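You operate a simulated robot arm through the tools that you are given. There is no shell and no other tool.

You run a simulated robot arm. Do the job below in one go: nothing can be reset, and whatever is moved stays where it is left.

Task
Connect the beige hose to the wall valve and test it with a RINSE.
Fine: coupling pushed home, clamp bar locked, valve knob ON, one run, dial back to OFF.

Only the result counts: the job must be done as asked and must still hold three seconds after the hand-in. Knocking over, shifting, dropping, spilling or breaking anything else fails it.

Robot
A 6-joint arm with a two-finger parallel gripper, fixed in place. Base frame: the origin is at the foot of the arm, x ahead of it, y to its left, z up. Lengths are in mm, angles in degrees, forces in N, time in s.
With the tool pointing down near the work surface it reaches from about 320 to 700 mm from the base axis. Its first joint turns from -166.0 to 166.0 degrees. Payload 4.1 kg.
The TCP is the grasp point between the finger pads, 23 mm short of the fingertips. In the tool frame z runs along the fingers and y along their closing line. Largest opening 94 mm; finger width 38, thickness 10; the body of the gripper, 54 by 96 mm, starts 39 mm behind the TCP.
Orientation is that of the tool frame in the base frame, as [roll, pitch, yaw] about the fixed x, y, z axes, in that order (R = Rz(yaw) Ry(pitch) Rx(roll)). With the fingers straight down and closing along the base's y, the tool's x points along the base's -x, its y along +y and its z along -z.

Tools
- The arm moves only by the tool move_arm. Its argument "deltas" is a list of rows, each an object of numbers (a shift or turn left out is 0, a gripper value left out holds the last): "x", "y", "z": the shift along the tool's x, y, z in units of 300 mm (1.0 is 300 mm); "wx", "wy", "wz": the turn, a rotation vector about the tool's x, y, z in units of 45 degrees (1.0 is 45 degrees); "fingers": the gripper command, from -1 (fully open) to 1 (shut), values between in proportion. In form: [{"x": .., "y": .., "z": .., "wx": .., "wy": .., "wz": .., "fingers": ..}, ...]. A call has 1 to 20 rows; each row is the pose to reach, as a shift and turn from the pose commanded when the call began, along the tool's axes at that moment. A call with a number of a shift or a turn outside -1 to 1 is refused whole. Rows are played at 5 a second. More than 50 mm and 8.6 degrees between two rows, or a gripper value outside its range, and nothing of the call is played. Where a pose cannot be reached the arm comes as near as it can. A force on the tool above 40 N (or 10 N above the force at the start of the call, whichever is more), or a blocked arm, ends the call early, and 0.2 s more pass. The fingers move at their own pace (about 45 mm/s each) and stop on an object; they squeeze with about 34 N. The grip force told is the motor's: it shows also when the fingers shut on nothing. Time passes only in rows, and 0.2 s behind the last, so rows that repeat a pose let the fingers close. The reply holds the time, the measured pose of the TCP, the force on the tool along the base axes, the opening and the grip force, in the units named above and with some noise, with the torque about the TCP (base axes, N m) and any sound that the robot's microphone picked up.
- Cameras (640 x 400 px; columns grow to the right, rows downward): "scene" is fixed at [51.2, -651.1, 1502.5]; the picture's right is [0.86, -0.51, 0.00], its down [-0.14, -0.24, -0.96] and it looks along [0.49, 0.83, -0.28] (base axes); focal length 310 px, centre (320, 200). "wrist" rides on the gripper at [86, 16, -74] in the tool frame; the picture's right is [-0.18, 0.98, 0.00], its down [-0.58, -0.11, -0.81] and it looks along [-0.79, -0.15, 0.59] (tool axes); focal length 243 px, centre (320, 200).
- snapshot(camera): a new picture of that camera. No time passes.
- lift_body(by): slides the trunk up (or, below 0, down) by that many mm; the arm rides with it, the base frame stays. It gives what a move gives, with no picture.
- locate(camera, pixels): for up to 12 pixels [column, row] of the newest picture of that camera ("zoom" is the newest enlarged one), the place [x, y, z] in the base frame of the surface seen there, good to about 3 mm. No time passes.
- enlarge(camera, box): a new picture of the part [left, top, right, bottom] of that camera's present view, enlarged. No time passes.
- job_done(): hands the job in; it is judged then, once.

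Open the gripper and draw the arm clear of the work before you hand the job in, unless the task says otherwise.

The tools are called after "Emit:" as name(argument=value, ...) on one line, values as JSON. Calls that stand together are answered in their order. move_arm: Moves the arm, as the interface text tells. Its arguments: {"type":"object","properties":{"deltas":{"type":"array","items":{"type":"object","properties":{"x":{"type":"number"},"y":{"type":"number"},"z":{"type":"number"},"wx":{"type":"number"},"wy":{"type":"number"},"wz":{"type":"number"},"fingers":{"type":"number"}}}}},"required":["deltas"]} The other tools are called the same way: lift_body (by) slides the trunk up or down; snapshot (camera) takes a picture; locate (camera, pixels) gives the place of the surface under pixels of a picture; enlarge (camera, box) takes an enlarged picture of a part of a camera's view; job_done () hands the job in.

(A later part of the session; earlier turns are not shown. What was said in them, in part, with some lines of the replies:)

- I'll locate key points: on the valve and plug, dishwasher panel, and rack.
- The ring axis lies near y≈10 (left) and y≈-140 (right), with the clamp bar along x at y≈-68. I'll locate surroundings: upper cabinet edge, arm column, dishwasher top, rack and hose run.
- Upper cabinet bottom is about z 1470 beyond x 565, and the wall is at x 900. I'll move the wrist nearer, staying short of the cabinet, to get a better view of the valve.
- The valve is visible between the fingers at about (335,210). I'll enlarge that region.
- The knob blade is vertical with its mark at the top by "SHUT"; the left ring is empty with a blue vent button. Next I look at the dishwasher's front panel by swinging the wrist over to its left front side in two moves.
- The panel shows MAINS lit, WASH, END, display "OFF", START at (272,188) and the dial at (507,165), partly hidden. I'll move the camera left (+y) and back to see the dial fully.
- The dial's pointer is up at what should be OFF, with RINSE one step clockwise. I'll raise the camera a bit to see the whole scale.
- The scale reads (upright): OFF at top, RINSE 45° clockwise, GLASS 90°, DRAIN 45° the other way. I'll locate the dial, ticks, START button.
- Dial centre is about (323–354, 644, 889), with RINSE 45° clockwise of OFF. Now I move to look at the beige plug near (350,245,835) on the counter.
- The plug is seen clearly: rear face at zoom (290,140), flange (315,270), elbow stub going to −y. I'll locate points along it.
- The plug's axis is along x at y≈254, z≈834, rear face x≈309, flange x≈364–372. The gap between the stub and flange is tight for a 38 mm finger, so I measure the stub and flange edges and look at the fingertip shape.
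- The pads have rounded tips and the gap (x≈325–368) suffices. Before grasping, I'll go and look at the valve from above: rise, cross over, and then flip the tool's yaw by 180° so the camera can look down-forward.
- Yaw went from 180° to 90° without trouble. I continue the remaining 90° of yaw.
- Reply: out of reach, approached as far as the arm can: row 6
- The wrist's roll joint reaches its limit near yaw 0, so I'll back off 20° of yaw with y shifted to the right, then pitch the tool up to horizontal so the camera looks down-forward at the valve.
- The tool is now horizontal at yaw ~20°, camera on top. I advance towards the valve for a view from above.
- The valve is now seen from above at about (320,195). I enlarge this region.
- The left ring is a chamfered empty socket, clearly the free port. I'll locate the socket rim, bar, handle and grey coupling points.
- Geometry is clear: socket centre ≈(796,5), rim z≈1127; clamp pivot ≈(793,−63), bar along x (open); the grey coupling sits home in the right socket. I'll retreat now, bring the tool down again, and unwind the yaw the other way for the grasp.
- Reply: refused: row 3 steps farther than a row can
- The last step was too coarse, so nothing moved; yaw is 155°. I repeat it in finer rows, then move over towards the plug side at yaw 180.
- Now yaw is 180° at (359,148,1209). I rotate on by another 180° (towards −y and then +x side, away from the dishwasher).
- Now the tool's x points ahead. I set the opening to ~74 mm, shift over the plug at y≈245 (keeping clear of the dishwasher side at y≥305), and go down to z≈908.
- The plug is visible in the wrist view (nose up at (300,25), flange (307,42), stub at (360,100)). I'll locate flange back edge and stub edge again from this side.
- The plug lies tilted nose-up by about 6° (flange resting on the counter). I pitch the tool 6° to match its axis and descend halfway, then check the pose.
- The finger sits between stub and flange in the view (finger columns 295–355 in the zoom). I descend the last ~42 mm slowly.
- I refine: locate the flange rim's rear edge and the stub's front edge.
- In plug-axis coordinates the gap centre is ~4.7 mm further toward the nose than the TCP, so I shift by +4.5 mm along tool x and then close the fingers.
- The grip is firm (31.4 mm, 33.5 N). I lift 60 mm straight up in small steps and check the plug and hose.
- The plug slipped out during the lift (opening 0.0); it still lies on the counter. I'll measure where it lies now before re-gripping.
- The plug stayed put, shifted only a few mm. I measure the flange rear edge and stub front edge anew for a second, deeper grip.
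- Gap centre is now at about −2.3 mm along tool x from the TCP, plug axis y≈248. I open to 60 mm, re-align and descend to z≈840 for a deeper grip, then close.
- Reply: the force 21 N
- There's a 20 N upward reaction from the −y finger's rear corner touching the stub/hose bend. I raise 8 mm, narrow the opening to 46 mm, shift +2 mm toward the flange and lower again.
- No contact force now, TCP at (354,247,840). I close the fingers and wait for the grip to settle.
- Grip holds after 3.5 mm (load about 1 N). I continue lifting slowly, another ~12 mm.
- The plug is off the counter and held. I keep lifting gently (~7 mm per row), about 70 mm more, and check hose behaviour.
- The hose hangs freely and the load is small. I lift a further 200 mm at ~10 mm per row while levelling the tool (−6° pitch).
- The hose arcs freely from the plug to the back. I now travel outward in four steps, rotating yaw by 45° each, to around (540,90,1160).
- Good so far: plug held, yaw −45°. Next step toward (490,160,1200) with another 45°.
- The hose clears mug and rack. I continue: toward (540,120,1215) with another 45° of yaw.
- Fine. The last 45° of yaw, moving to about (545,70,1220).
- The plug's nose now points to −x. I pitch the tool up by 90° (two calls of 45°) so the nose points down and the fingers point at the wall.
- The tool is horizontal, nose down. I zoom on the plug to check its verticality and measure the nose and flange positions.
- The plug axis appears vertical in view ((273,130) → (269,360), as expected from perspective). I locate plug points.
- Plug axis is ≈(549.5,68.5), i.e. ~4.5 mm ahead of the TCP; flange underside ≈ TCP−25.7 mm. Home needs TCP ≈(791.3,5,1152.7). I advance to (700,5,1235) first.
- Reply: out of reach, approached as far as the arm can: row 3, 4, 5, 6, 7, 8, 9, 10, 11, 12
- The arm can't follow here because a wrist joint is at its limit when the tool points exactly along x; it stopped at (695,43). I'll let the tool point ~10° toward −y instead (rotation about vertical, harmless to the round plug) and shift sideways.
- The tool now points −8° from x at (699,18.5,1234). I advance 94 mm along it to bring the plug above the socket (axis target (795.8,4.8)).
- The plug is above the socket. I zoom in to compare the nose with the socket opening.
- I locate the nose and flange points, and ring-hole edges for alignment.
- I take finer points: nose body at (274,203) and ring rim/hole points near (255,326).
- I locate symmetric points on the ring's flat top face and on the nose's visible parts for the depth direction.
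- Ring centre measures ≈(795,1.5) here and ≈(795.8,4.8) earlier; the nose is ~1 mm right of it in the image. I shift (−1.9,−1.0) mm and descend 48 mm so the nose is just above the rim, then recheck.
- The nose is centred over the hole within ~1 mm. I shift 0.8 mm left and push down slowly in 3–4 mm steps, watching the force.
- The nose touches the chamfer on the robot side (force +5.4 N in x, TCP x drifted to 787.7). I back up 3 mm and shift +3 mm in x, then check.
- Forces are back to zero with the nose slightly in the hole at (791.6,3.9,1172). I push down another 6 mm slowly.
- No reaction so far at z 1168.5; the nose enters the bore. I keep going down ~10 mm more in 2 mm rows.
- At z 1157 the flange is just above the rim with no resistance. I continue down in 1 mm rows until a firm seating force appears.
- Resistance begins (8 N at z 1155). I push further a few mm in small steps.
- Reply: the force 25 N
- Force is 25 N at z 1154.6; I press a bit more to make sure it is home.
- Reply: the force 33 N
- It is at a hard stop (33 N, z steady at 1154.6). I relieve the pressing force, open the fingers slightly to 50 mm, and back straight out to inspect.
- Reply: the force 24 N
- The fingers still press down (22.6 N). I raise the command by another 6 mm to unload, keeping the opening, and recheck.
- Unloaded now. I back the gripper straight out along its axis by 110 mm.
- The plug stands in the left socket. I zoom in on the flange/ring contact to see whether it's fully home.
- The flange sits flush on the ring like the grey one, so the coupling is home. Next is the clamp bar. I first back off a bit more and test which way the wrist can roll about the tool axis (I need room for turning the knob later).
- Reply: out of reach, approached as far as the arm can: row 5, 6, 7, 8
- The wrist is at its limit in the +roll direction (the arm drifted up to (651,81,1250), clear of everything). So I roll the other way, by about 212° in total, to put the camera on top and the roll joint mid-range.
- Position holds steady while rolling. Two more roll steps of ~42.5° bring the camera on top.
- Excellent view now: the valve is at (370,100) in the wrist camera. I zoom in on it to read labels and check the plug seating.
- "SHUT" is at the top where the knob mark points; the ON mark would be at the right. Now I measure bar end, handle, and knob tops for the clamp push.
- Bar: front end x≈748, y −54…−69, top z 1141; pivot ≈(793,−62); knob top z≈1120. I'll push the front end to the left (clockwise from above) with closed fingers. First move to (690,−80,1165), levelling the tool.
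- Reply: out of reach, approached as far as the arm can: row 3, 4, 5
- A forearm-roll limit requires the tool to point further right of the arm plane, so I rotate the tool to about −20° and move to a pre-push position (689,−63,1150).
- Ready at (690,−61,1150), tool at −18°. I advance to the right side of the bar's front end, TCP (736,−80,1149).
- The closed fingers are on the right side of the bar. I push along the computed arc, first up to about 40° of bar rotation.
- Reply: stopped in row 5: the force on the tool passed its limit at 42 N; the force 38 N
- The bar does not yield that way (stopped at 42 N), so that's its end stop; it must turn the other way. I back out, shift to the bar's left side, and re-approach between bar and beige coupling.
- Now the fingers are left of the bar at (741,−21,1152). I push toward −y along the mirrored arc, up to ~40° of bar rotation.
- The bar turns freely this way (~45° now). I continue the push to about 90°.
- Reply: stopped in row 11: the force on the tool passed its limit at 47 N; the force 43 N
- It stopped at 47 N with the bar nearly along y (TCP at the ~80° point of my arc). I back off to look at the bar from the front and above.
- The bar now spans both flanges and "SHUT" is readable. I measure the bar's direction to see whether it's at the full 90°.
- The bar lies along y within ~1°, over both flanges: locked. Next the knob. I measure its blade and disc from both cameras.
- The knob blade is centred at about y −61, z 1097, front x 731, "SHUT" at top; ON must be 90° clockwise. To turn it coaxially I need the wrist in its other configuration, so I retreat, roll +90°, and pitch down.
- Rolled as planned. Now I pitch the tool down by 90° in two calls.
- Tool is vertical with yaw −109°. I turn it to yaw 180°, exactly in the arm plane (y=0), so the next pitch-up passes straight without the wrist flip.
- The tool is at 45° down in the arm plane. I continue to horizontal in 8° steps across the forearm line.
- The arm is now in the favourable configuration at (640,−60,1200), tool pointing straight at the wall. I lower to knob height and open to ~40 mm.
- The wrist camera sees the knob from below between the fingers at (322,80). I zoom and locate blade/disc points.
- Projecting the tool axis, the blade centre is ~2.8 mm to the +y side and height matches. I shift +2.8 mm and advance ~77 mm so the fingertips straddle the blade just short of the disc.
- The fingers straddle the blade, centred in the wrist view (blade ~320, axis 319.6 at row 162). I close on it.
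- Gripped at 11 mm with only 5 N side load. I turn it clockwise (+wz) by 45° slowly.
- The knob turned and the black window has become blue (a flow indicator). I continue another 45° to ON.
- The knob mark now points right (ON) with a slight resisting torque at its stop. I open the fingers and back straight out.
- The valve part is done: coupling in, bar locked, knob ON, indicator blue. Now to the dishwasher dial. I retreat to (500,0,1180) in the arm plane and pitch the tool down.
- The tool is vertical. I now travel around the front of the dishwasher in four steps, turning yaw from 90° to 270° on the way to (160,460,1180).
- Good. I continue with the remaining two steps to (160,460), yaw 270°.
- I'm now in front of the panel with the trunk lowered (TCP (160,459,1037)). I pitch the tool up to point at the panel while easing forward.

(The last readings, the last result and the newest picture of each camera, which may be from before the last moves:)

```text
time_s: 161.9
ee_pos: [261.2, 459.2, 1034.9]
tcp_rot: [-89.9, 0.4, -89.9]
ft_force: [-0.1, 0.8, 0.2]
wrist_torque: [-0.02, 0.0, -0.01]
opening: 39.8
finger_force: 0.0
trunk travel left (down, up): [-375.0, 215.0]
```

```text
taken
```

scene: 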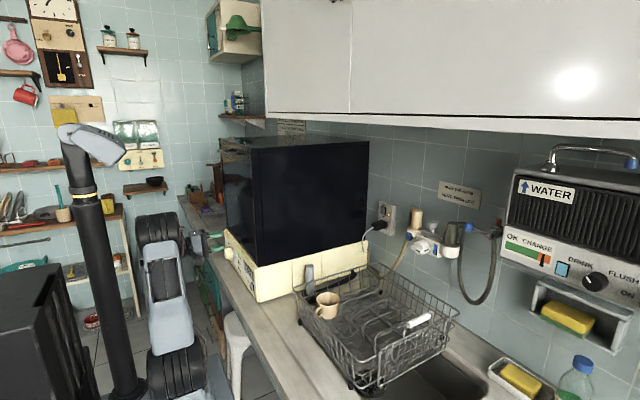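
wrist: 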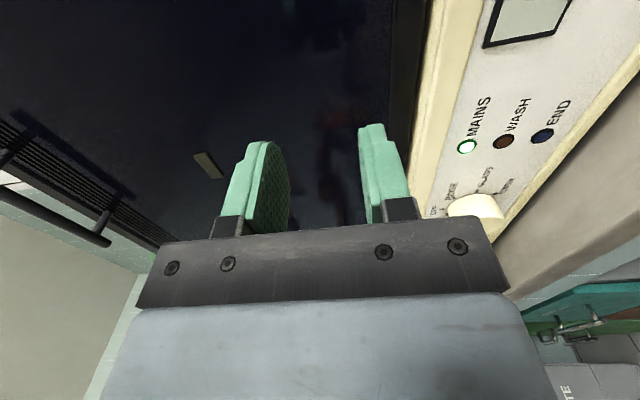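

The tool points at the panel with the fingers closing vertically. I move to the dial's line (y 644, z 889), staying at x≈265, with fingers opened to ~64 mm.

Emit:
move_arm(deltas=[{"x": -0.103, "y": 0.081, "fingers": -0.36}, {"x": -0.206, "y": 0.162, "fingers": -0.36}, {"x": -0.309, "y": 0.244, "fingers": -0.36}, {"x": -0.411, "y": 0.325, "fingers": -0.36}, {"x": -0.514, "y": 0.406, "fingers": -0.36}, {"x": -0.617, "y": 0.487, "fingers": -0.36}, {"x": -0.617, "y": 0.487, "fingers": -0.36}])

Emit:
snapshot(camera="wrist")

Emit:
snapshot(camera="scene")

Emit:
enlarge(camera="scene", box=[190, 205, 290, 305])

```text
time_s: 163.5
ee_pos: [259.2, 646.7, 891.5]
tcp_rot: [-90.0, 0.3, -89.9]
ft_force: [-0.1, -0.1, 0.4]
wrist_torque: [0.02, -0.03, 0.03]
opening: 63.7
finger_force: 0.1
trunk travel left (down, up): [-375.0, 215.0]
```

```text
taken
```

wrist: 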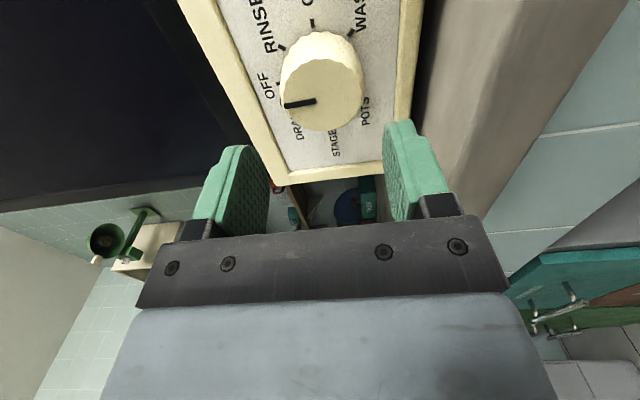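

```text
taken
```

scene: 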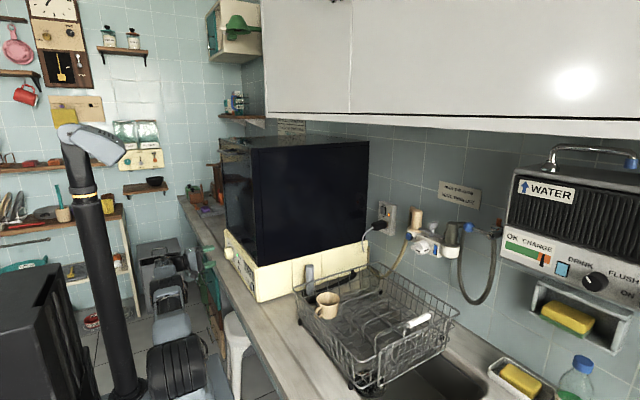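

```text
4.00 times, centred on (240, 255) of scene
```

zoom: 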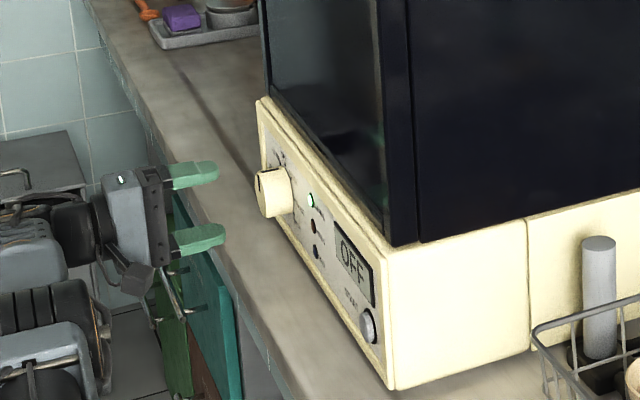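

The dial face is seen at (321,96) while my tool axis pierces it at (320,104), so the dial centre is ~5 mm to −y. I confirm with locate.

Emit:
enlarge(camera="wrist", box=[230, 0, 430, 190])

Emit:
locate(camera="wrist", pixels=[[285, 95], [358, 95], [320, 64], [320, 127], [321, 96], [300, 40], [345, 40], [278, 85], [355, 70], [290, 70]])

```text
2.11 times, centred on (330, 95) of wrist
```

zoom: 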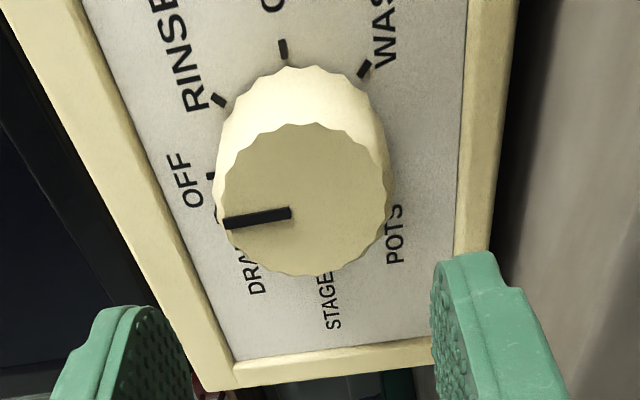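

```text
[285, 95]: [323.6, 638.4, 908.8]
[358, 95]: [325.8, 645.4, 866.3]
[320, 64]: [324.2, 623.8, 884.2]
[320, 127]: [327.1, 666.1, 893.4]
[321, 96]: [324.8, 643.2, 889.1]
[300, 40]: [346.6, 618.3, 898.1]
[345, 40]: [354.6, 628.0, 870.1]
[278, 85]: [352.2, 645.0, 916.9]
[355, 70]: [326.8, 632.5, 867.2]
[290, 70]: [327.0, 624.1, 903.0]
```

Dial centre ≈(y 644, z 888.8). I shift 4 mm to −y, 1.5 mm down, and advance 65 mm so the pads straddle the dial.

Emit:
move_arm(deltas=[{"x": 0.0133, "y": 0.005, "z": 0.02, "fingers": -0.36}, {"x": 0.0133, "y": 0.005, "z": 0.07, "fingers": -0.36}, {"x": 0.0133, "y": 0.005, "z": 0.12, "fingers": -0.36}, {"x": 0.0133, "y": 0.005, "z": 0.16, "fingers": -0.36}, {"x": 0.0133, "y": 0.005, "z": 0.195, "fingers": -0.36}, {"x": 0.0133, "y": 0.005, "z": 0.2167, "fingers": -0.36}, {"x": 0.0133, "y": 0.005, "z": 0.2167, "fingers": -0.36}])

Emit:
snapshot(camera="wrist")

Emit:
enlarge(camera="scene", box=[210, 225, 270, 295])

```text
time_s: 165.1
ee_pos: [326.2, 641.5, 890.9]
tcp_rot: [-89.9, 0.4, -89.8]
ft_force: [-0.2, -0.2, 1.0]
wrist_torque: [-0.02, -0.01, 0.02]
opening: 63.6
finger_force: 0.0
trunk travel left (down, up): [-375.0, 215.0]
```

```text
taken
```

wrist: 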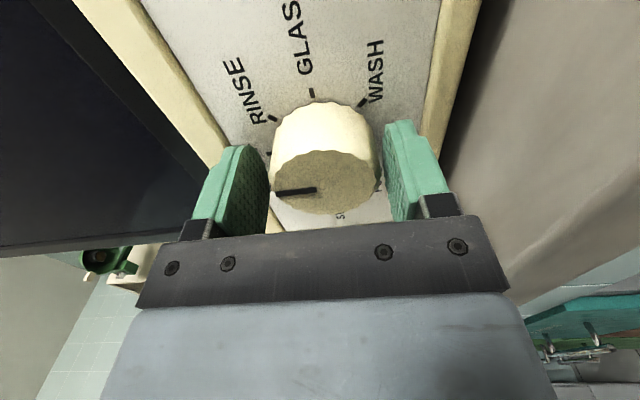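

```text
5.71 times, centred on (240, 260) of scene
```

zoom: 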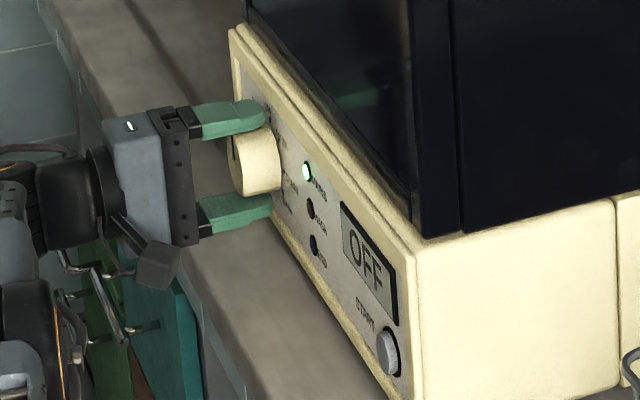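

The dial sits between the pads. I close the fingers on it.

Emit:
move_arm(deltas=[{"fingers": -0.15}, {"fingers": 0.0}, {"fingers": 1.0}, {"fingers": 1.0}, {"fingers": 1.0}])

Emit:
snapshot(camera="wrist")

```text
time_s: 166.3
ee_pos: [324.9, 642.0, 889.0]
tcp_rot: [-90.2, 0.3, -90.0]
ft_force: [-2.8, -7.3, -14.1]
wrist_torque: [-0.04, 0.3, 0.26]
opening: 53.0
finger_force: 44.4
trunk travel left (down, up): [-375.0, 215.0]
```

```text
taken
```

wrist: 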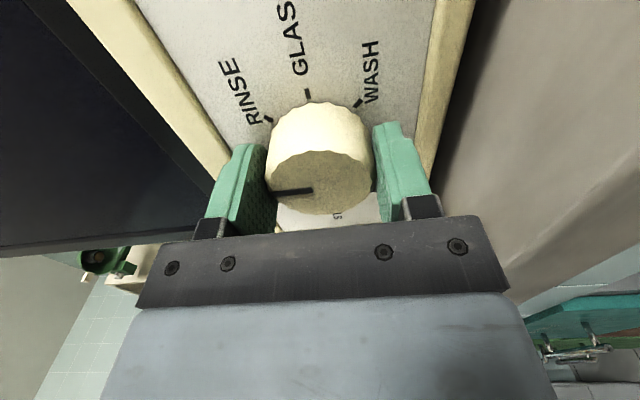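

Gripped at 53 mm. I relieve the small offset (2 mm down) and turn the dial clockwise by 45° to RINSE.

Emit:
move_arm(deltas=[{"y": 0.006, "fingers": 1.0}, {"y": 0.006, "wz": 0.11, "fingers": 1.0}, {"y": 0.006, "wz": 0.22, "fingers": 1.0}, {"y": 0.006, "wz": 0.33, "fingers": 1.0}, {"y": 0.006, "wz": 0.44, "fingers": 1.0}, {"y": 0.006, "wz": 0.55, "fingers": 1.0}, {"y": 0.006, "wz": 0.66, "fingers": 1.0}, {"y": 0.006, "wz": 0.77, "fingers": 1.0}, {"y": 0.006, "wz": 0.88, "fingers": 1.0}, {"y": 0.006, "wz": 1.0, "fingers": 1.0}, {"y": 0.006, "wz": 1.0, "fingers": 1.0}])

Emit:
snapshot(camera="wrist")

Emit:
enlarge(camera="scene", box=[210, 225, 270, 295])

```text
time_s: 168.7
ee_pos: [325.6, 642.8, 887.5]
tcp_rot: [-90.1, 45.5, -89.7]
ft_force: [-1.2, 4.2, -2.9]
wrist_torque: [0.0, -0.26, 0.19]
opening: 53.1
finger_force: 45.0
trunk travel left (down, up): [-375.0, 215.0]
```

```text
taken
```

wrist: 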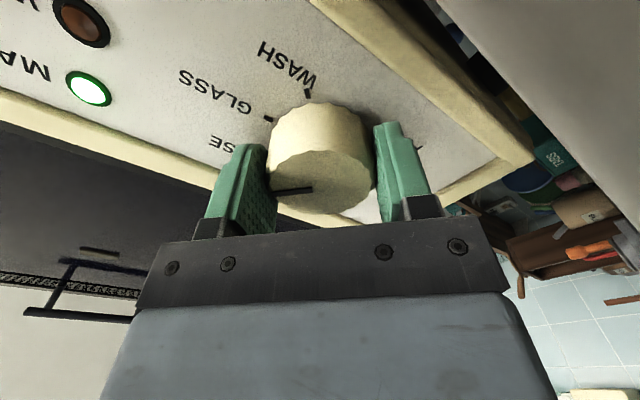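

```text
5.71 times, centred on (240, 260) of scene
```

zoom: 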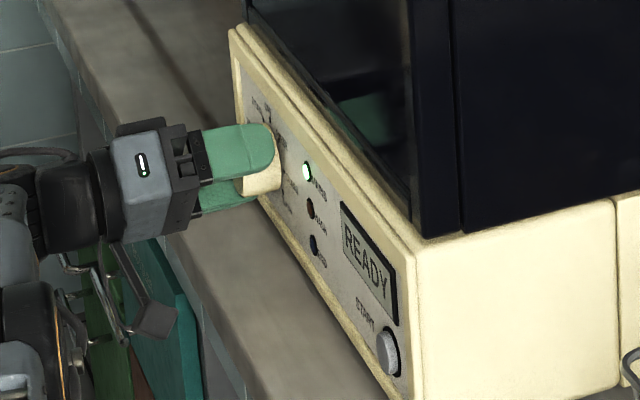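

The display reads "READY". I open the fingers and retreat to check the pointer and go to START.

Emit:
move_arm(deltas=[{"fingers": -0.2}, {"fingers": -0.4}, {"fingers": -0.4}, {"z": -0.05, "fingers": -0.4}, {"z": -0.12, "fingers": -0.4}, {"z": -0.19, "fingers": -0.4}, {"z": -0.25, "fingers": -0.4}, {"z": -0.25, "fingers": -0.4}])

Emit:
snapshot(camera="wrist")

Emit:
enlarge(camera="scene", box=[210, 225, 270, 295])

```text
time_s: 170.5
ee_pos: [251.7, 640.4, 889.2]
tcp_rot: [-89.9, 45.4, -90.0]
ft_force: [0.0, -0.7, -0.4]
wrist_torque: [-0.01, 0.01, 0.01]
opening: 65.8
finger_force: 0.0
trunk travel left (down, up): [-375.0, 215.0]
```

```text
taken
```

wrist: 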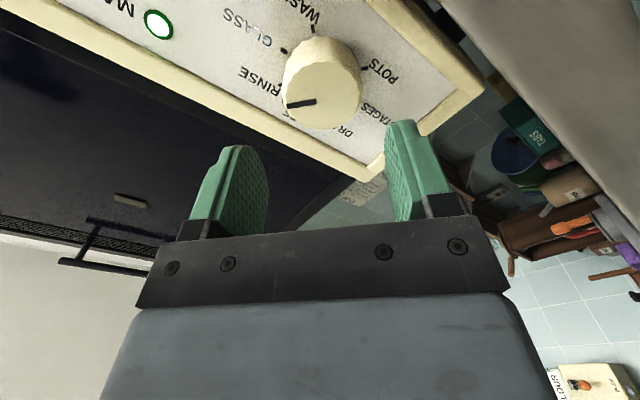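

```text
5.71 times, centred on (240, 260) of scene
```

zoom: 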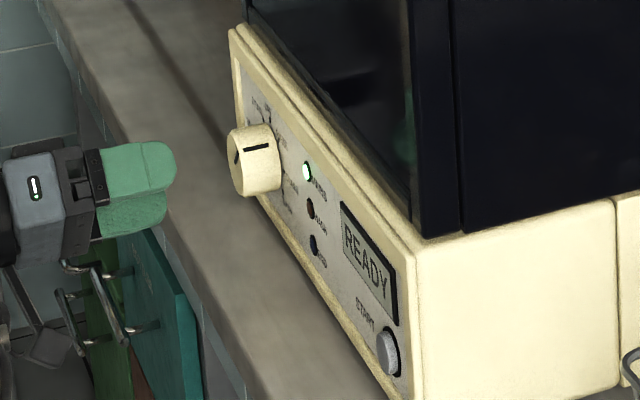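

I check the pointer's alignment with RINSE and locate the START button.

Emit:
enlarge(camera="wrist", box=[210, 20, 420, 150])

Emit:
enlarge(camera="scene", box=[240, 270, 272, 302])

Emit:
locate(camera="zoom", pixels=[[250, 205], [235, 200], [270, 215], [250, 170], [250, 240], [200, 150], [260, 260], [215, 215], [300, 200], [240, 190]])

```text
3.05 times, centred on (315, 85) of wrist
```

zoom: 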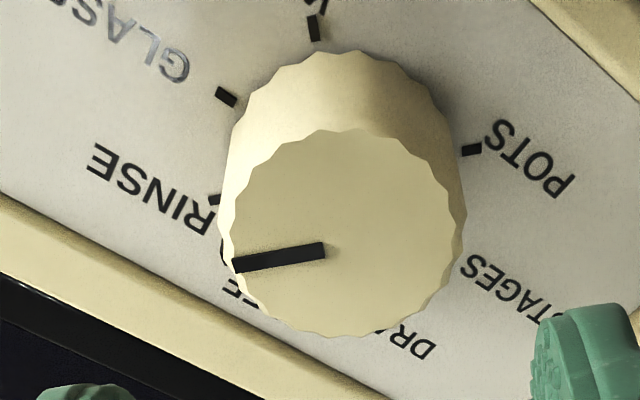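

```text
12.50 times, centred on (256, 286) of scene
```

zoom: 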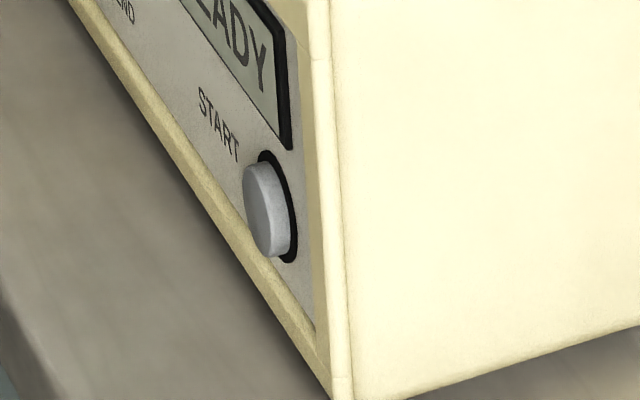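

```text
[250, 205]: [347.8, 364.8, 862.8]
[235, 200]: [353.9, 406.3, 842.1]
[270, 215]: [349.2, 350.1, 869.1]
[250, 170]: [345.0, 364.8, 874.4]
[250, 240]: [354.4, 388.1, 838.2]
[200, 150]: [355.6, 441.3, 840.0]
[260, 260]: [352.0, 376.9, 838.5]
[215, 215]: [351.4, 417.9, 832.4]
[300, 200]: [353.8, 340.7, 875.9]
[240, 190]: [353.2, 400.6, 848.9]
```

The pointer is on RINSE and the display shows READY. The START button is near (347,358,866). I move there with the fingers closed, rolling so the camera ends on top.

Emit:
move_arm(deltas=[{"x": 0.034, "y": -0.04, "wz": -0.167, "fingers": 1.0}, {"x": 0.068, "y": -0.08, "wz": -0.333, "fingers": 1.0}, {"x": 0.102, "y": -0.12, "wz": -0.5, "fingers": 1.0}, {"x": 0.135, "y": -0.159, "wz": -0.667, "fingers": 1.0}, {"x": 0.169, "y": -0.199, "wz": -0.833, "fingers": 1.0}, {"x": 0.203, "y": -0.239, "wz": -1.0, "fingers": 1.0}])

Emit:
move_arm(deltas=[{"x": 0.052, "y": -0.004, "wz": -0.167, "fingers": 1.0}, {"x": 0.104, "y": -0.008, "wz": -0.333, "fingers": 1.0}, {"x": 0.157, "y": -0.012, "wz": -0.5, "fingers": 1.0}, {"x": 0.209, "y": -0.015, "wz": -0.667, "fingers": 1.0}, {"x": 0.261, "y": -0.019, "wz": -0.833, "fingers": 1.0}, {"x": 0.313, "y": -0.023, "wz": -1.0, "fingers": 1.0}])

Emit:
move_arm(deltas=[{"x": 0.04, "y": 0.034, "wz": -0.167, "fingers": 1.0}, {"x": 0.079, "y": 0.068, "wz": -0.333, "fingers": 1.0}, {"x": 0.119, "y": 0.103, "wz": -0.5, "fingers": 1.0}, {"x": 0.159, "y": 0.137, "wz": -0.667, "fingers": 1.0}, {"x": 0.198, "y": 0.171, "wz": -0.833, "fingers": 1.0}, {"x": 0.238, "y": 0.205, "wz": -1.0, "fingers": 1.0}, {"x": 0.238, "y": 0.205, "wz": -1.0, "fingers": 1.0}])

Emit:
snapshot(camera="wrist")

Emit:
snapshot(camera="scene")

```text
time_s: 171.9
ee_pos: [249.5, 547.9, 896.3]
tcp_rot: [-90.0, 0.3, -89.9]
ft_force: [-0.8, -0.3, -0.3]
wrist_torque: [0.02, 0.02, 0.0]
opening: 0.0
finger_force: 34.0
trunk travel left (down, up): [-375.0, 215.0]
```

```text
time_s: 173.3
ee_pos: [250.7, 453.4, 903.9]
tcp_rot: [-90.0, -44.7, -89.9]
ft_force: [-0.1, -0.7, 0.1]
wrist_torque: [0.01, 0.01, 0.01]
opening: 0.0
finger_force: 34.0
trunk travel left (down, up): [-375.0, 215.0]
```

```text
time_s: 174.9
ee_pos: [252.1, 359.3, 907.4]
tcp_rot: [-87.8, -89.7, -92.2]
ft_force: [-0.7, -0.6, -0.6]
wrist_torque: [-0.01, 0.01, 0.02]
opening: 0.0
finger_force: 34.4
trunk travel left (down, up): [-375.0, 215.0]
```

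```text
taken
```

wrist: 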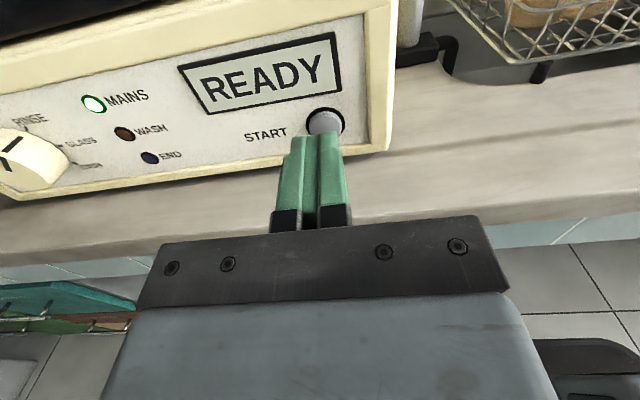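

```text
taken
```

scene: 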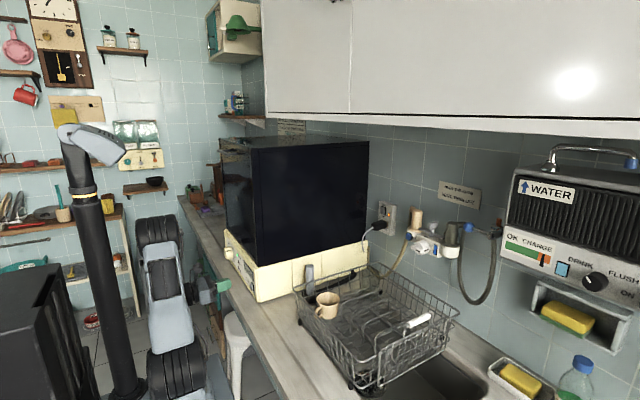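

Excellent view: READY on the display and the START button at (325,121). I locate the button's position.

Emit:
enlarge(camera="wrist", box=[270, 80, 390, 160])

Emit:
locate(camera="wrist", pixels=[[325, 121], [320, 121], [330, 121], [325, 115], [325, 128], [342, 112], [308, 122], [360, 110], [310, 200], [300, 215], [250, 215], [380, 165]])

```text
5.00 times, centred on (330, 120) of wrist
```

zoom: 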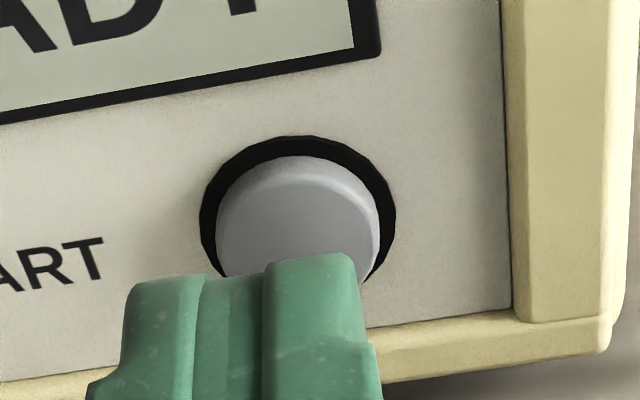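

```text
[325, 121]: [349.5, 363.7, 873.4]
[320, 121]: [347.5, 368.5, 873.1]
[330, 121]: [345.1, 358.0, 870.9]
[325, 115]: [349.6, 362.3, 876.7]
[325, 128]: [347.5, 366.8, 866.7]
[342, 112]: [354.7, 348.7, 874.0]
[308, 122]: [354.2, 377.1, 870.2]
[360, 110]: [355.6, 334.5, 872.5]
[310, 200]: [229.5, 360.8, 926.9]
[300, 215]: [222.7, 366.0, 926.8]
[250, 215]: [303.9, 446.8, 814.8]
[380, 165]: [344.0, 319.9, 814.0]
```

The button centre is ≈(347, 362, 865). I lower to z≈868, align y 362 and approach to about 25 mm from it, then check.

Emit:
move_arm(deltas=[{"x": -0.044, "y": -0.009, "z": 0.0, "fingers": 1.0}, {"x": -0.088, "y": -0.009, "z": 0.03, "fingers": 1.0}, {"x": -0.131, "y": -0.009, "z": 0.08, "fingers": 1.0}, {"x": -0.131, "y": -0.009, "z": 0.13, "fingers": 1.0}, {"x": -0.131, "y": -0.009, "z": 0.16, "fingers": 1.0}, {"x": -0.131, "y": -0.009, "z": 0.16, "fingers": 1.0}])

Emit:
snapshot(camera="wrist")

Emit:
enlarge(camera="scene", box=[230, 260, 280, 305])

```text
time_s: 176.3
ee_pos: [299.3, 362.4, 867.8]
tcp_rot: [-88.8, -89.6, -90.9]
ft_force: [-0.6, 0.2, -0.1]
wrist_torque: [-0.02, 0.01, 0.0]
opening: 0.0
finger_force: 33.8
trunk travel left (down, up): [-375.0, 215.0]
```

```text
taken
```

wrist: 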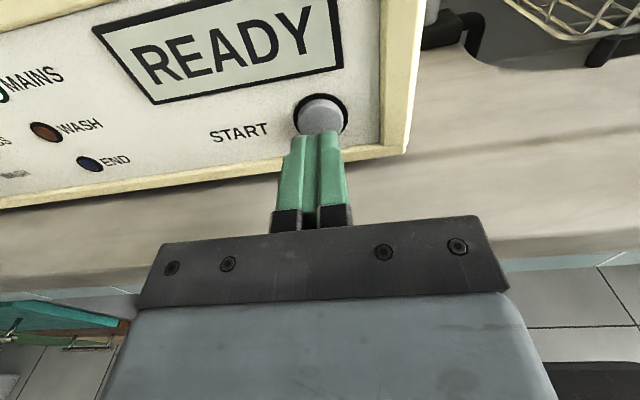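

```text
8.89 times, centred on (255, 282) of scene
```

zoom: 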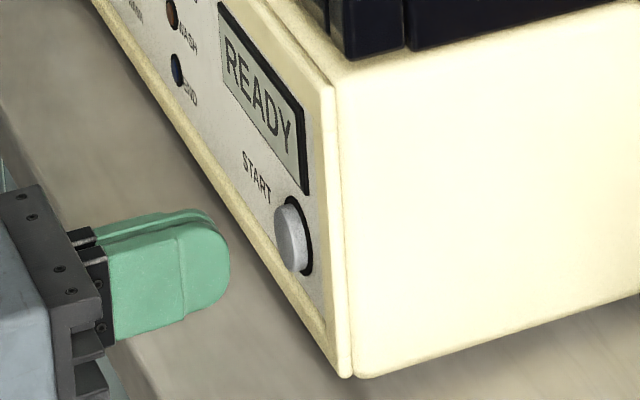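

The finger axis is aligned with the button. I advance until contact and press a few millimetres.

Emit:
move_arm(deltas=[{"z": 0.03, "fingers": 1.0}, {"z": 0.055, "fingers": 1.0}, {"z": 0.07, "fingers": 1.0}, {"z": 0.077, "fingers": 1.0}, {"z": 0.083, "fingers": 1.0}, {"z": 0.088, "fingers": 1.0}, {"z": 0.092, "fingers": 1.0}])

Emit:
enlarge(camera="scene", box=[230, 260, 280, 305])

```text
time_s: 177.9
ee_pos: [326.8, 363.4, 869.0]
tcp_rot: [-86.6, -89.6, -93.2]
ft_force: [-2.8, 1.2, -0.7]
wrist_torque: [-0.02, -0.03, 0.02]
opening: 0.0
finger_force: 33.6
trunk travel left (down, up): [-375.0, 215.0]
heard: click
```

```text
8.89 times, centred on (255, 282) of scene
```

zoom: 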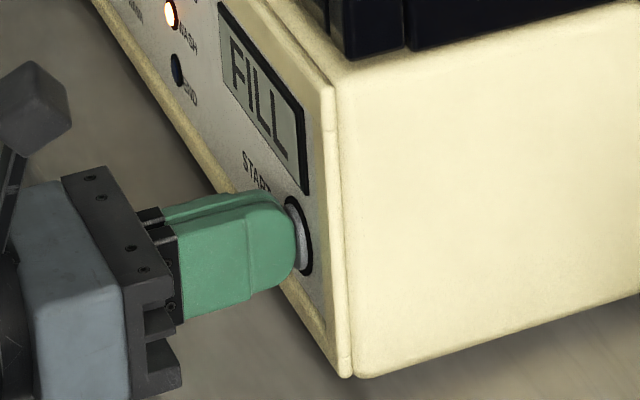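

A click was heard, the display shows "FILL" and the WASH lamp is lit. I back off from the button and watch the run.

Emit:
move_arm(deltas=[{"z": -0.04, "fingers": 1.0}, {"z": -0.1, "fingers": 1.0}, {"z": -0.17, "fingers": 1.0}, {"z": -0.24, "fingers": 1.0}, {"z": -0.26, "fingers": 1.0}])

Emit:
snapshot(camera="wrist")

Emit:
enlarge(camera="scene", box=[400, 205, 464, 260])

```text
time_s: 179.1
ee_pos: [248.0, 361.1, 869.3]
tcp_rot: [-87.6, -89.7, -92.2]
ft_force: [0.1, -0.2, -0.1]
wrist_torque: [0.0, 0.0, -0.01]
opening: 0.0
finger_force: 33.9
trunk travel left (down, up): [-375.0, 215.0]
```

```text
taken
```

wrist: 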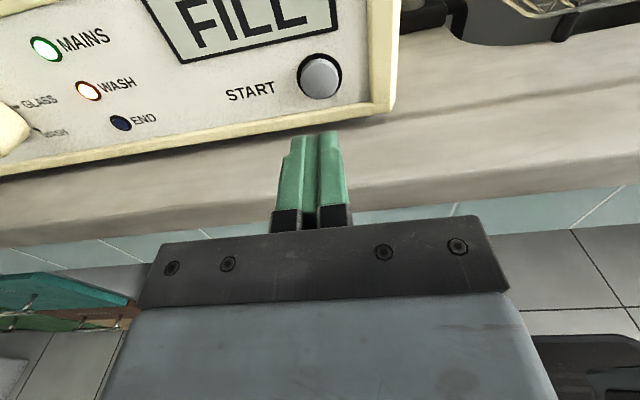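

```text
7.27 times, centred on (432, 232) of scene
```

zoom: 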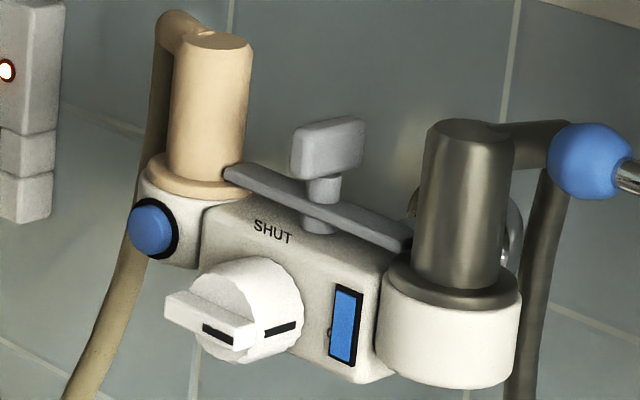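

The machine is filling and the valve indicator stays blue. While it runs I move over to the dial (rolling +45° on the way), opening the fingers, then wait.

Emit:
move_arm(deltas=[{"x": 0.01, "y": -0.135, "wz": 0.143, "fingers": -0.4}, {"x": 0.019, "y": -0.27, "wz": 0.286, "fingers": -0.4}, {"x": 0.029, "y": -0.404, "wz": 0.429, "fingers": -0.4}, {"x": 0.038, "y": -0.539, "wz": 0.571, "fingers": -0.4}, {"x": 0.048, "y": -0.674, "wz": 0.714, "fingers": -0.4}, {"x": 0.057, "y": -0.808, "wz": 0.857, "fingers": -0.4}, {"x": 0.067, "y": -0.943, "wz": 1.0, "fingers": -0.4}, {"x": 0.067, "y": -0.943, "wz": 1.0, "fingers": -0.4}])

Emit:
snapshot(camera="wrist")

Emit:
enlarge(camera="scene", box=[210, 225, 280, 305])

```text
time_s: 180.9
ee_pos: [246.8, 644.3, 889.4]
tcp_rot: [-90.0, -44.7, -89.9]
ft_force: [-0.1, 1.6, 0.4]
wrist_torque: [0.01, 0.0, -0.03]
opening: 65.8
finger_force: 0.2
trunk travel left (down, up): [-375.0, 215.0]
```

```text
taken
```

wrist: 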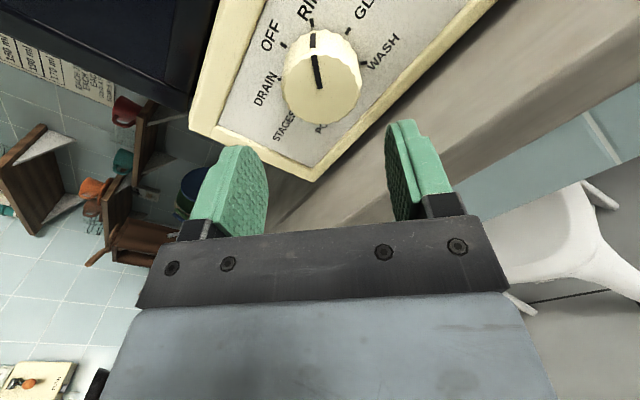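

```text
5.00 times, centred on (245, 265) of scene
```

zoom: 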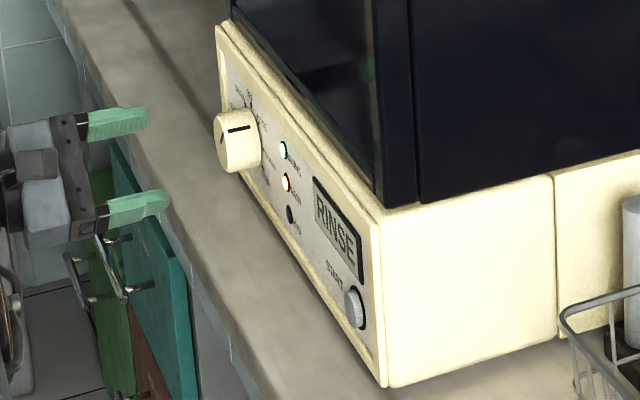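

The display now shows "RINSE" and WASH is lit. I hold still and wait ~4 s.

Emit:
move_arm(deltas=[{"fingers": -0.4}, {"fingers": -0.4}, {"fingers": -0.4}, {"fingers": -0.4}, {"fingers": -0.4}, {"fingers": -0.4}, {"fingers": -0.4}, {"fingers": -0.4}, {"fingers": -0.4}, {"fingers": -0.4}, {"fingers": -0.4}, {"fingers": -0.4}, {"fingers": -0.4}, {"fingers": -0.4}, {"fingers": -0.4}, {"fingers": -0.4}, {"fingers": -0.4}, {"fingers": -0.4}, {"fingers": -0.4}, {"fingers": -0.4}])

Emit:
enlarge(camera="scene", box=[210, 225, 280, 305])

Emit:
enlarge(camera="wrist", box=[220, 0, 440, 180])

```text
time_s: 185.1
ee_pos: [247.2, 643.5, 889.8]
tcp_rot: [-89.9, -44.6, -90.0]
ft_force: [-0.2, -0.4, -1.1]
wrist_torque: [0.0, 0.0, 0.01]
opening: 65.8
finger_force: 0.0
trunk travel left (down, up): [-375.0, 215.0]
```

```text
5.00 times, centred on (245, 265) of scene
```

zoom: 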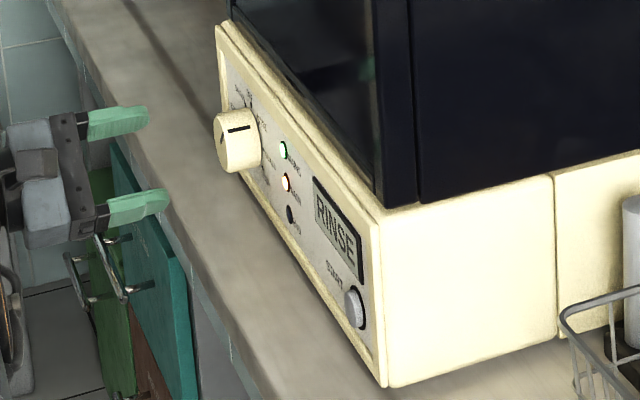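

```text
2.22 times, centred on (330, 90) of wrist
```

zoom: 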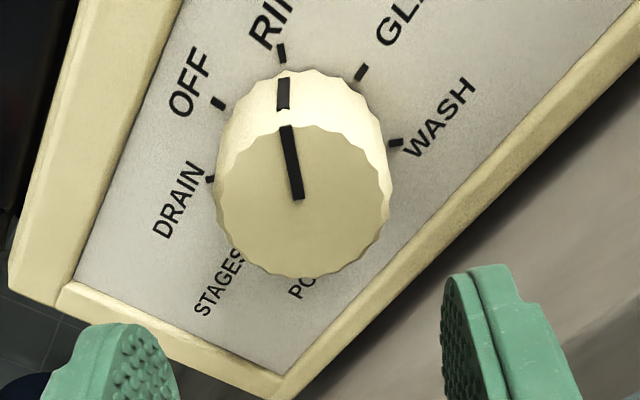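

Still RINSE; the pointer is right on the RINSE tick. I wait further.

Emit:
move_arm(deltas=[{"fingers": -0.4}, {"fingers": -0.4}, {"fingers": -0.4}, {"fingers": -0.4}, {"fingers": -0.4}, {"fingers": -0.4}, {"fingers": -0.4}, {"fingers": -0.4}, {"fingers": -0.4}, {"fingers": -0.4}, {"fingers": -0.4}, {"fingers": -0.4}, {"fingers": -0.4}, {"fingers": -0.4}, {"fingers": -0.4}, {"fingers": -0.4}, {"fingers": -0.4}, {"fingers": -0.4}, {"fingers": -0.4}, {"fingers": -0.4}])

Emit:
move_arm(deltas=[{"fingers": -0.4}, {"fingers": -0.4}, {"fingers": -0.4}, {"fingers": -0.4}, {"fingers": -0.4}, {"fingers": -0.4}, {"fingers": -0.4}, {"fingers": -0.4}, {"fingers": -0.4}, {"fingers": -0.4}, {"fingers": -0.4}, {"fingers": -0.4}, {"fingers": -0.4}, {"fingers": -0.4}, {"fingers": -0.4}, {"fingers": -0.4}, {"fingers": -0.4}, {"fingers": -0.4}, {"fingers": -0.4}, {"fingers": -0.4}])

Emit:
enlarge(camera="scene", box=[210, 225, 280, 305])

Emit:
snapshot(camera="scene")

```text
time_s: 189.3
ee_pos: [247.3, 644.2, 890.7]
tcp_rot: [-90.0, -44.6, -90.0]
ft_force: [0.0, -0.2, -0.1]
wrist_torque: [-0.05, -0.02, 0.0]
opening: 65.7
finger_force: 0.1
trunk travel left (down, up): [-375.0, 215.0]
```

```text
time_s: 193.5
ee_pos: [247.6, 643.7, 889.8]
tcp_rot: [-90.0, -44.5, -89.9]
ft_force: [-0.1, 0.6, -0.1]
wrist_torque: [0.03, 0.0, 0.01]
opening: 65.8
finger_force: 0.0
trunk travel left (down, up): [-375.0, 215.0]
```

```text
5.00 times, centred on (245, 265) of scene
```

zoom: 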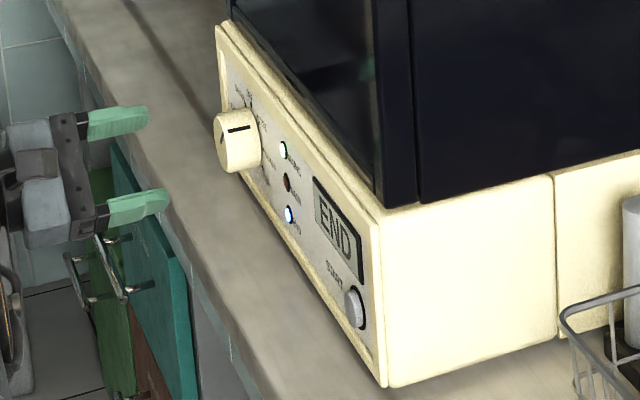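

```text
taken
```

scene: 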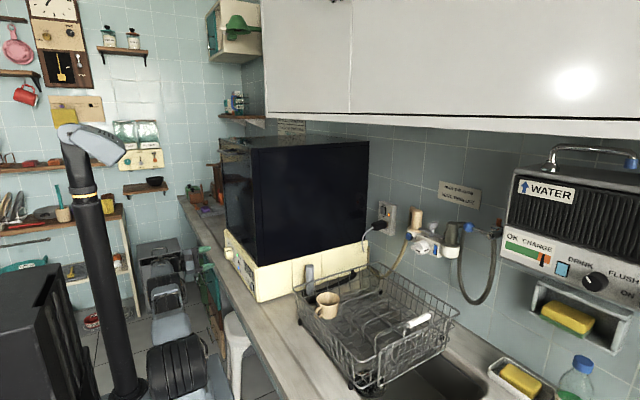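

The run finished: display "END", END lamp lit. I advance onto the dial again to turn it back to OFF.

Emit:
move_arm(deltas=[{"z": 0.05, "fingers": -0.4}, {"z": 0.11, "fingers": -0.4}, {"z": 0.17, "fingers": -0.4}, {"z": 0.21, "fingers": -0.4}, {"z": 0.24, "fingers": -0.4}, {"z": 0.258, "fingers": -0.4}, {"z": 0.258, "fingers": -0.4}])

Emit:
snapshot(camera="wrist")

```text
time_s: 195.1
ee_pos: [328.0, 645.3, 890.6]
tcp_rot: [-90.0, -44.6, -89.8]
ft_force: [-0.1, 0.3, -0.3]
wrist_torque: [-0.02, 0.01, -0.02]
opening: 65.6
finger_force: 0.1
trunk travel left (down, up): [-375.0, 215.0]
```

```text
taken
```

wrist: 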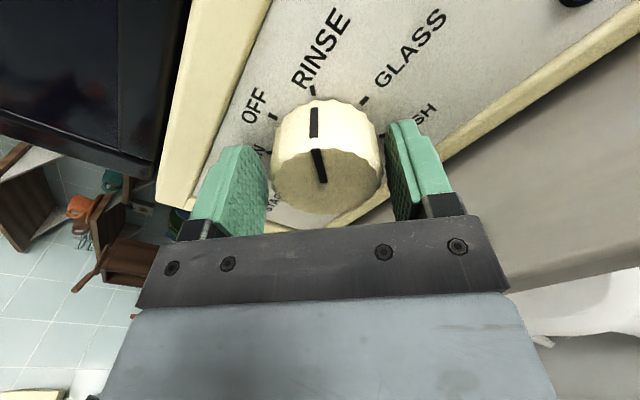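

The dial is centred between the pads with the pointer at RINSE. I close the grip.

Emit:
move_arm(deltas=[{"fingers": -0.2}, {"fingers": 0.0}, {"fingers": 1.0}, {"fingers": 1.0}, {"fingers": 1.0}])

Emit:
enlarge(camera="scene", box=[210, 225, 280, 305])

```text
time_s: 196.3
ee_pos: [326.7, 643.5, 887.9]
tcp_rot: [-90.2, -44.8, -89.9]
ft_force: [-8.7, -22.2, -24.1]
wrist_torque: [0.02, 0.05, -0.78]
opening: 53.2
finger_force: 44.8
trunk travel left (down, up): [-375.0, 215.0]
```

```text
5.00 times, centred on (245, 265) of scene
```

zoom: 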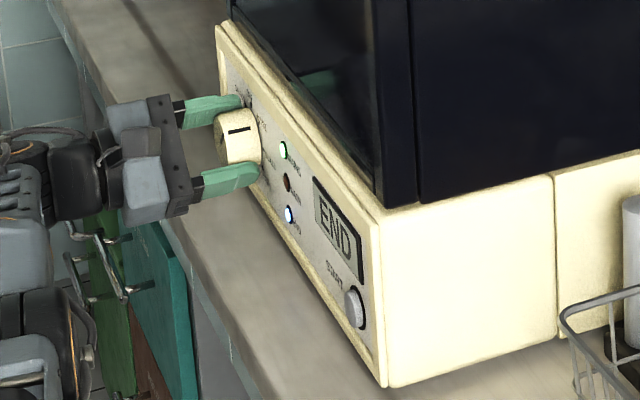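

There's a ~33 N side load along the closing line from off-centre gripping; I shift 3 mm that way to relieve it before turning.

Emit:
move_arm(deltas=[{"y": 0.005, "fingers": 1.0}, {"y": 0.009, "fingers": 1.0}, {"y": 0.009, "fingers": 1.0}])

```text
time_s: 197.1
ee_pos: [326.7, 644.3, 888.0]
tcp_rot: [-90.1, -44.6, -89.7]
ft_force: [-1.6, -8.8, -15.7]
wrist_torque: [0.0, 0.67, -0.23]
opening: 52.9
finger_force: 44.9
trunk travel left (down, up): [-375.0, 215.0]
```

The load is down to ~18 N. Now I turn the dial counter-clockwise by 45° (back to OFF).

Emit:
move_arm(deltas=[{"y": 0.004, "wz": -0.11, "fingers": 1.0}, {"y": 0.004, "wz": -0.22, "fingers": 1.0}, {"y": 0.004, "wz": -0.33, "fingers": 1.0}, {"y": 0.004, "wz": -0.44, "fingers": 1.0}, {"y": 0.004, "wz": -0.55, "fingers": 1.0}, {"y": 0.004, "wz": -0.66, "fingers": 1.0}, {"y": 0.004, "wz": -0.77, "fingers": 1.0}, {"y": 0.004, "wz": -0.88, "fingers": 1.0}, {"y": 0.004, "wz": -1.0, "fingers": 1.0}, {"y": 0.004, "wz": -1.0, "fingers": 1.0}])

Emit:
enlarge(camera="scene", box=[210, 225, 280, 305])

Emit:
snapshot(camera="wrist")

```text
time_s: 199.3
ee_pos: [325.1, 643.4, 888.3]
tcp_rot: [-84.2, -89.6, -95.7]
ft_force: [5.9, 6.1, -0.6]
wrist_torque: [0.01, 0.44, 0.26]
opening: 53.1
finger_force: 45.4
trunk travel left (down, up): [-375.0, 215.0]
```

```text
5.00 times, centred on (245, 265) of scene
```

zoom: 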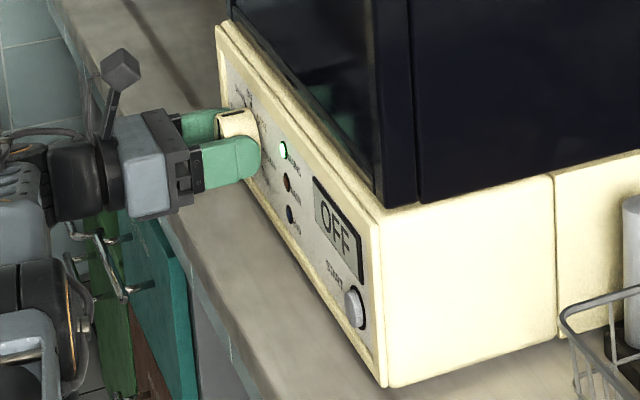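

```text
taken
```

wrist: 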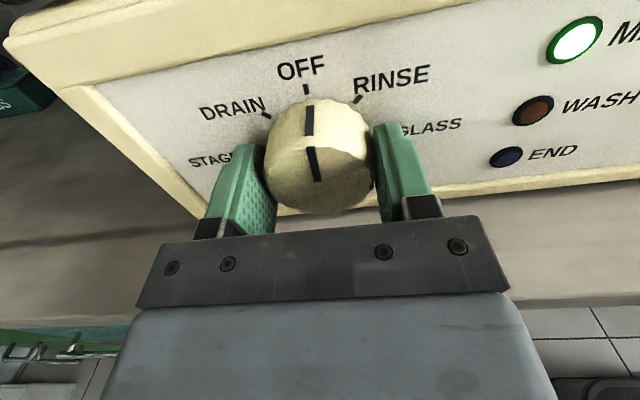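

The display reads "OFF" and the pointer is on OFF. I open the fingers and retreat from the dial.

Emit:
move_arm(deltas=[{"fingers": -0.2}, {"fingers": -0.4}, {"fingers": -0.4}, {"fingers": -0.4}, {"z": -0.05, "fingers": -0.4}, {"z": -0.12, "fingers": -0.4}, {"z": -0.19, "fingers": -0.4}, {"z": -0.26, "fingers": -0.4}, {"z": -0.33, "fingers": -0.4}, {"z": -0.33, "fingers": -0.4}])

Emit:
snapshot(camera="wrist")

Emit:
enlarge(camera="scene", box=[210, 225, 280, 305])

Emit:
enlarge(camera="scene", box=[400, 205, 464, 260])

Emit:
snapshot(camera="scene")

```text
time_s: 201.5
ee_pos: [226.2, 643.4, 886.8]
tcp_rot: [-87.2, -89.6, -92.7]
ft_force: [0.1, -0.3, -0.7]
wrist_torque: [0.0, 0.0, 0.0]
opening: 65.8
finger_force: 0.1
trunk travel left (down, up): [-375.0, 215.0]
```

```text
taken
```

wrist: 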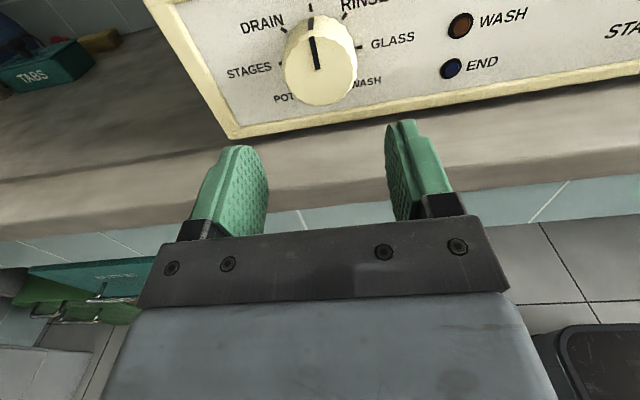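

```text
5.00 times, centred on (245, 265) of scene
```

zoom: 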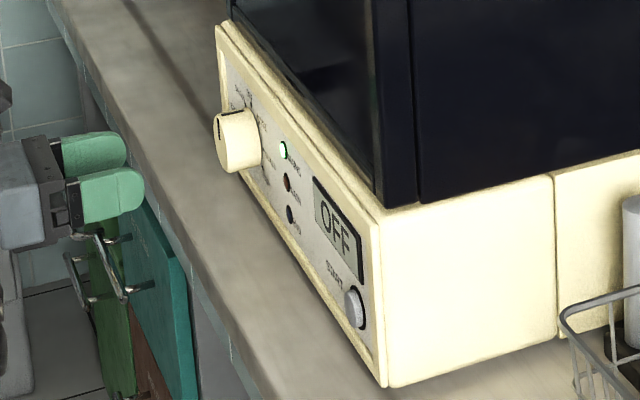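

```text
7.27 times, centred on (432, 232) of scene
```

zoom: 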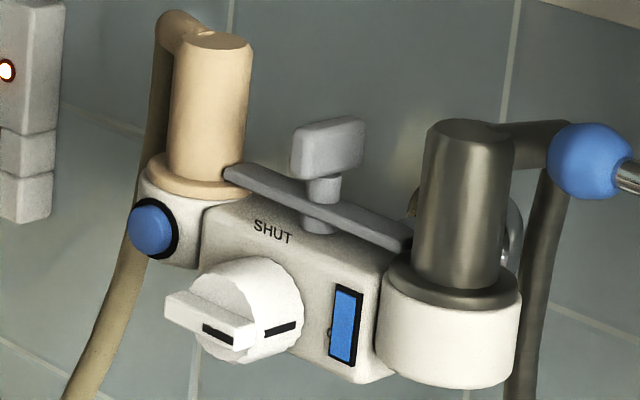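

```text
taken
```

scene: 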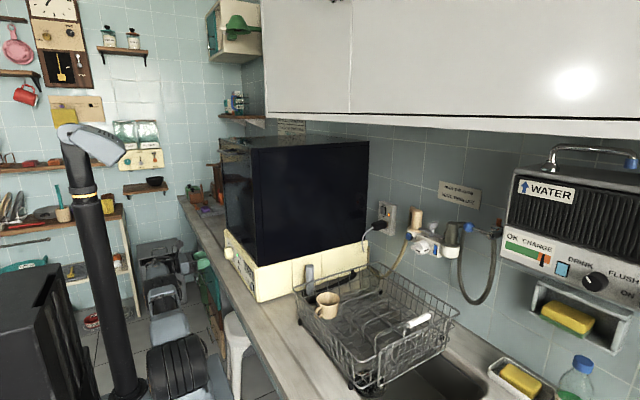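

Everything is as required: dial on OFF, display OFF, coupling seated, bar across both flanges, knob ON. I open the gripper fully and draw the arm further away.

Emit:
move_arm(deltas=[{"z": -0.05, "fingers": -1.0}, {"z": -0.1, "fingers": -1.0}, {"z": -0.15, "fingers": -1.0}, {"x": 0.05, "z": -0.18, "fingers": -1.0}, {"x": 0.1, "z": -0.18, "fingers": -1.0}, {"x": 0.1, "z": -0.18, "fingers": -1.0}, {"x": 0.1, "z": -0.18, "fingers": -1.0}, {"x": 0.1, "z": -0.18, "fingers": -1.0}, {"x": 0.1, "z": -0.18, "fingers": -1.0}, {"x": 0.1, "z": -0.18, "fingers": -1.0}])

Emit:
enlarge(camera="scene", box=[400, 205, 464, 260])

Emit:
enlarge(camera="scene", box=[210, 225, 470, 400])

```text
time_s: 203.7
ee_pos: [173.0, 642.8, 916.7]
tcp_rot: [-88.1, -89.6, -91.7]
ft_force: [0.6, -0.3, -0.6]
wrist_torque: [0.0, 0.02, -0.01]
opening: 94.0
finger_force: 0.1
trunk travel left (down, up): [-375.0, 215.0]
```

```text
7.27 times, centred on (432, 232) of scene
```

zoom: 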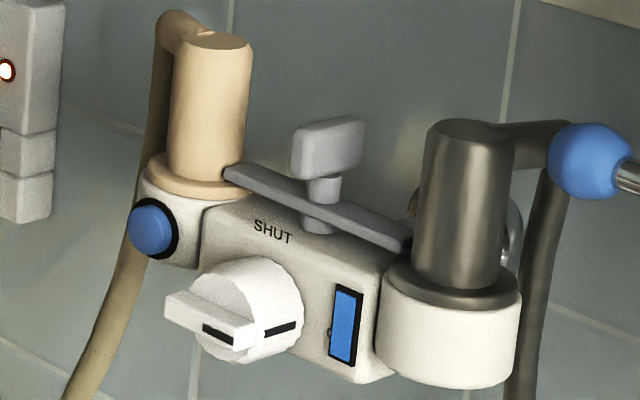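

```text
2.29 times, centred on (340, 312) of scene
```

zoom: 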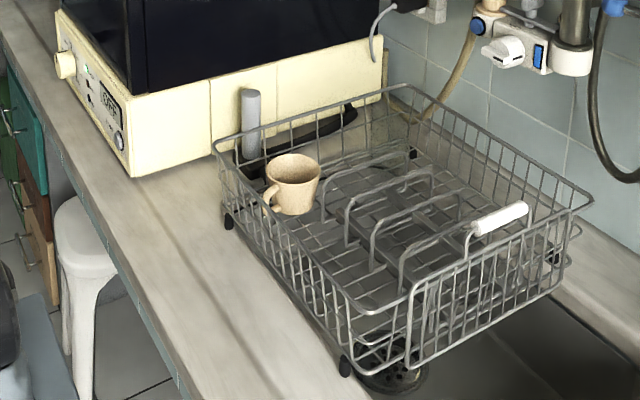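

The valve, bar, knob and dial are all in their final states. The rack, mug and other items are undisturbed, and the gripper is open and clear, so I hand the job in.

Emit:
job_done()

```text
The job is handed in.
```

The beige hose is connected to the wall valve and I ran one RINSE test. It finished normally. I've handed the job in, but the tool gave no verdict back.

- **Coupling:** it is pushed home in the free left socket, with its flange flush on the ring.
- **Clamp bar:** it is turned a full 90° to its stop and lies across both flanges. It only turns one way, so my first push, in the wrong direction, met its end stop and was cut off by the force limit.
- **Valve knob:** it is on ON, and the indicator window has gone from black to blue.
- **Run:** one press of START took the display through FILL and RINSE to END, with the END lamp lit.
- **Dial:** it is back on OFF and the display reads OFF.

The plug slipped out of the gripper on the first lift, but it stayed on the counter and the second grip held. In the last pictures the rack, mug and grey hose looked undisturbed. The gripper is open and clear of the work.
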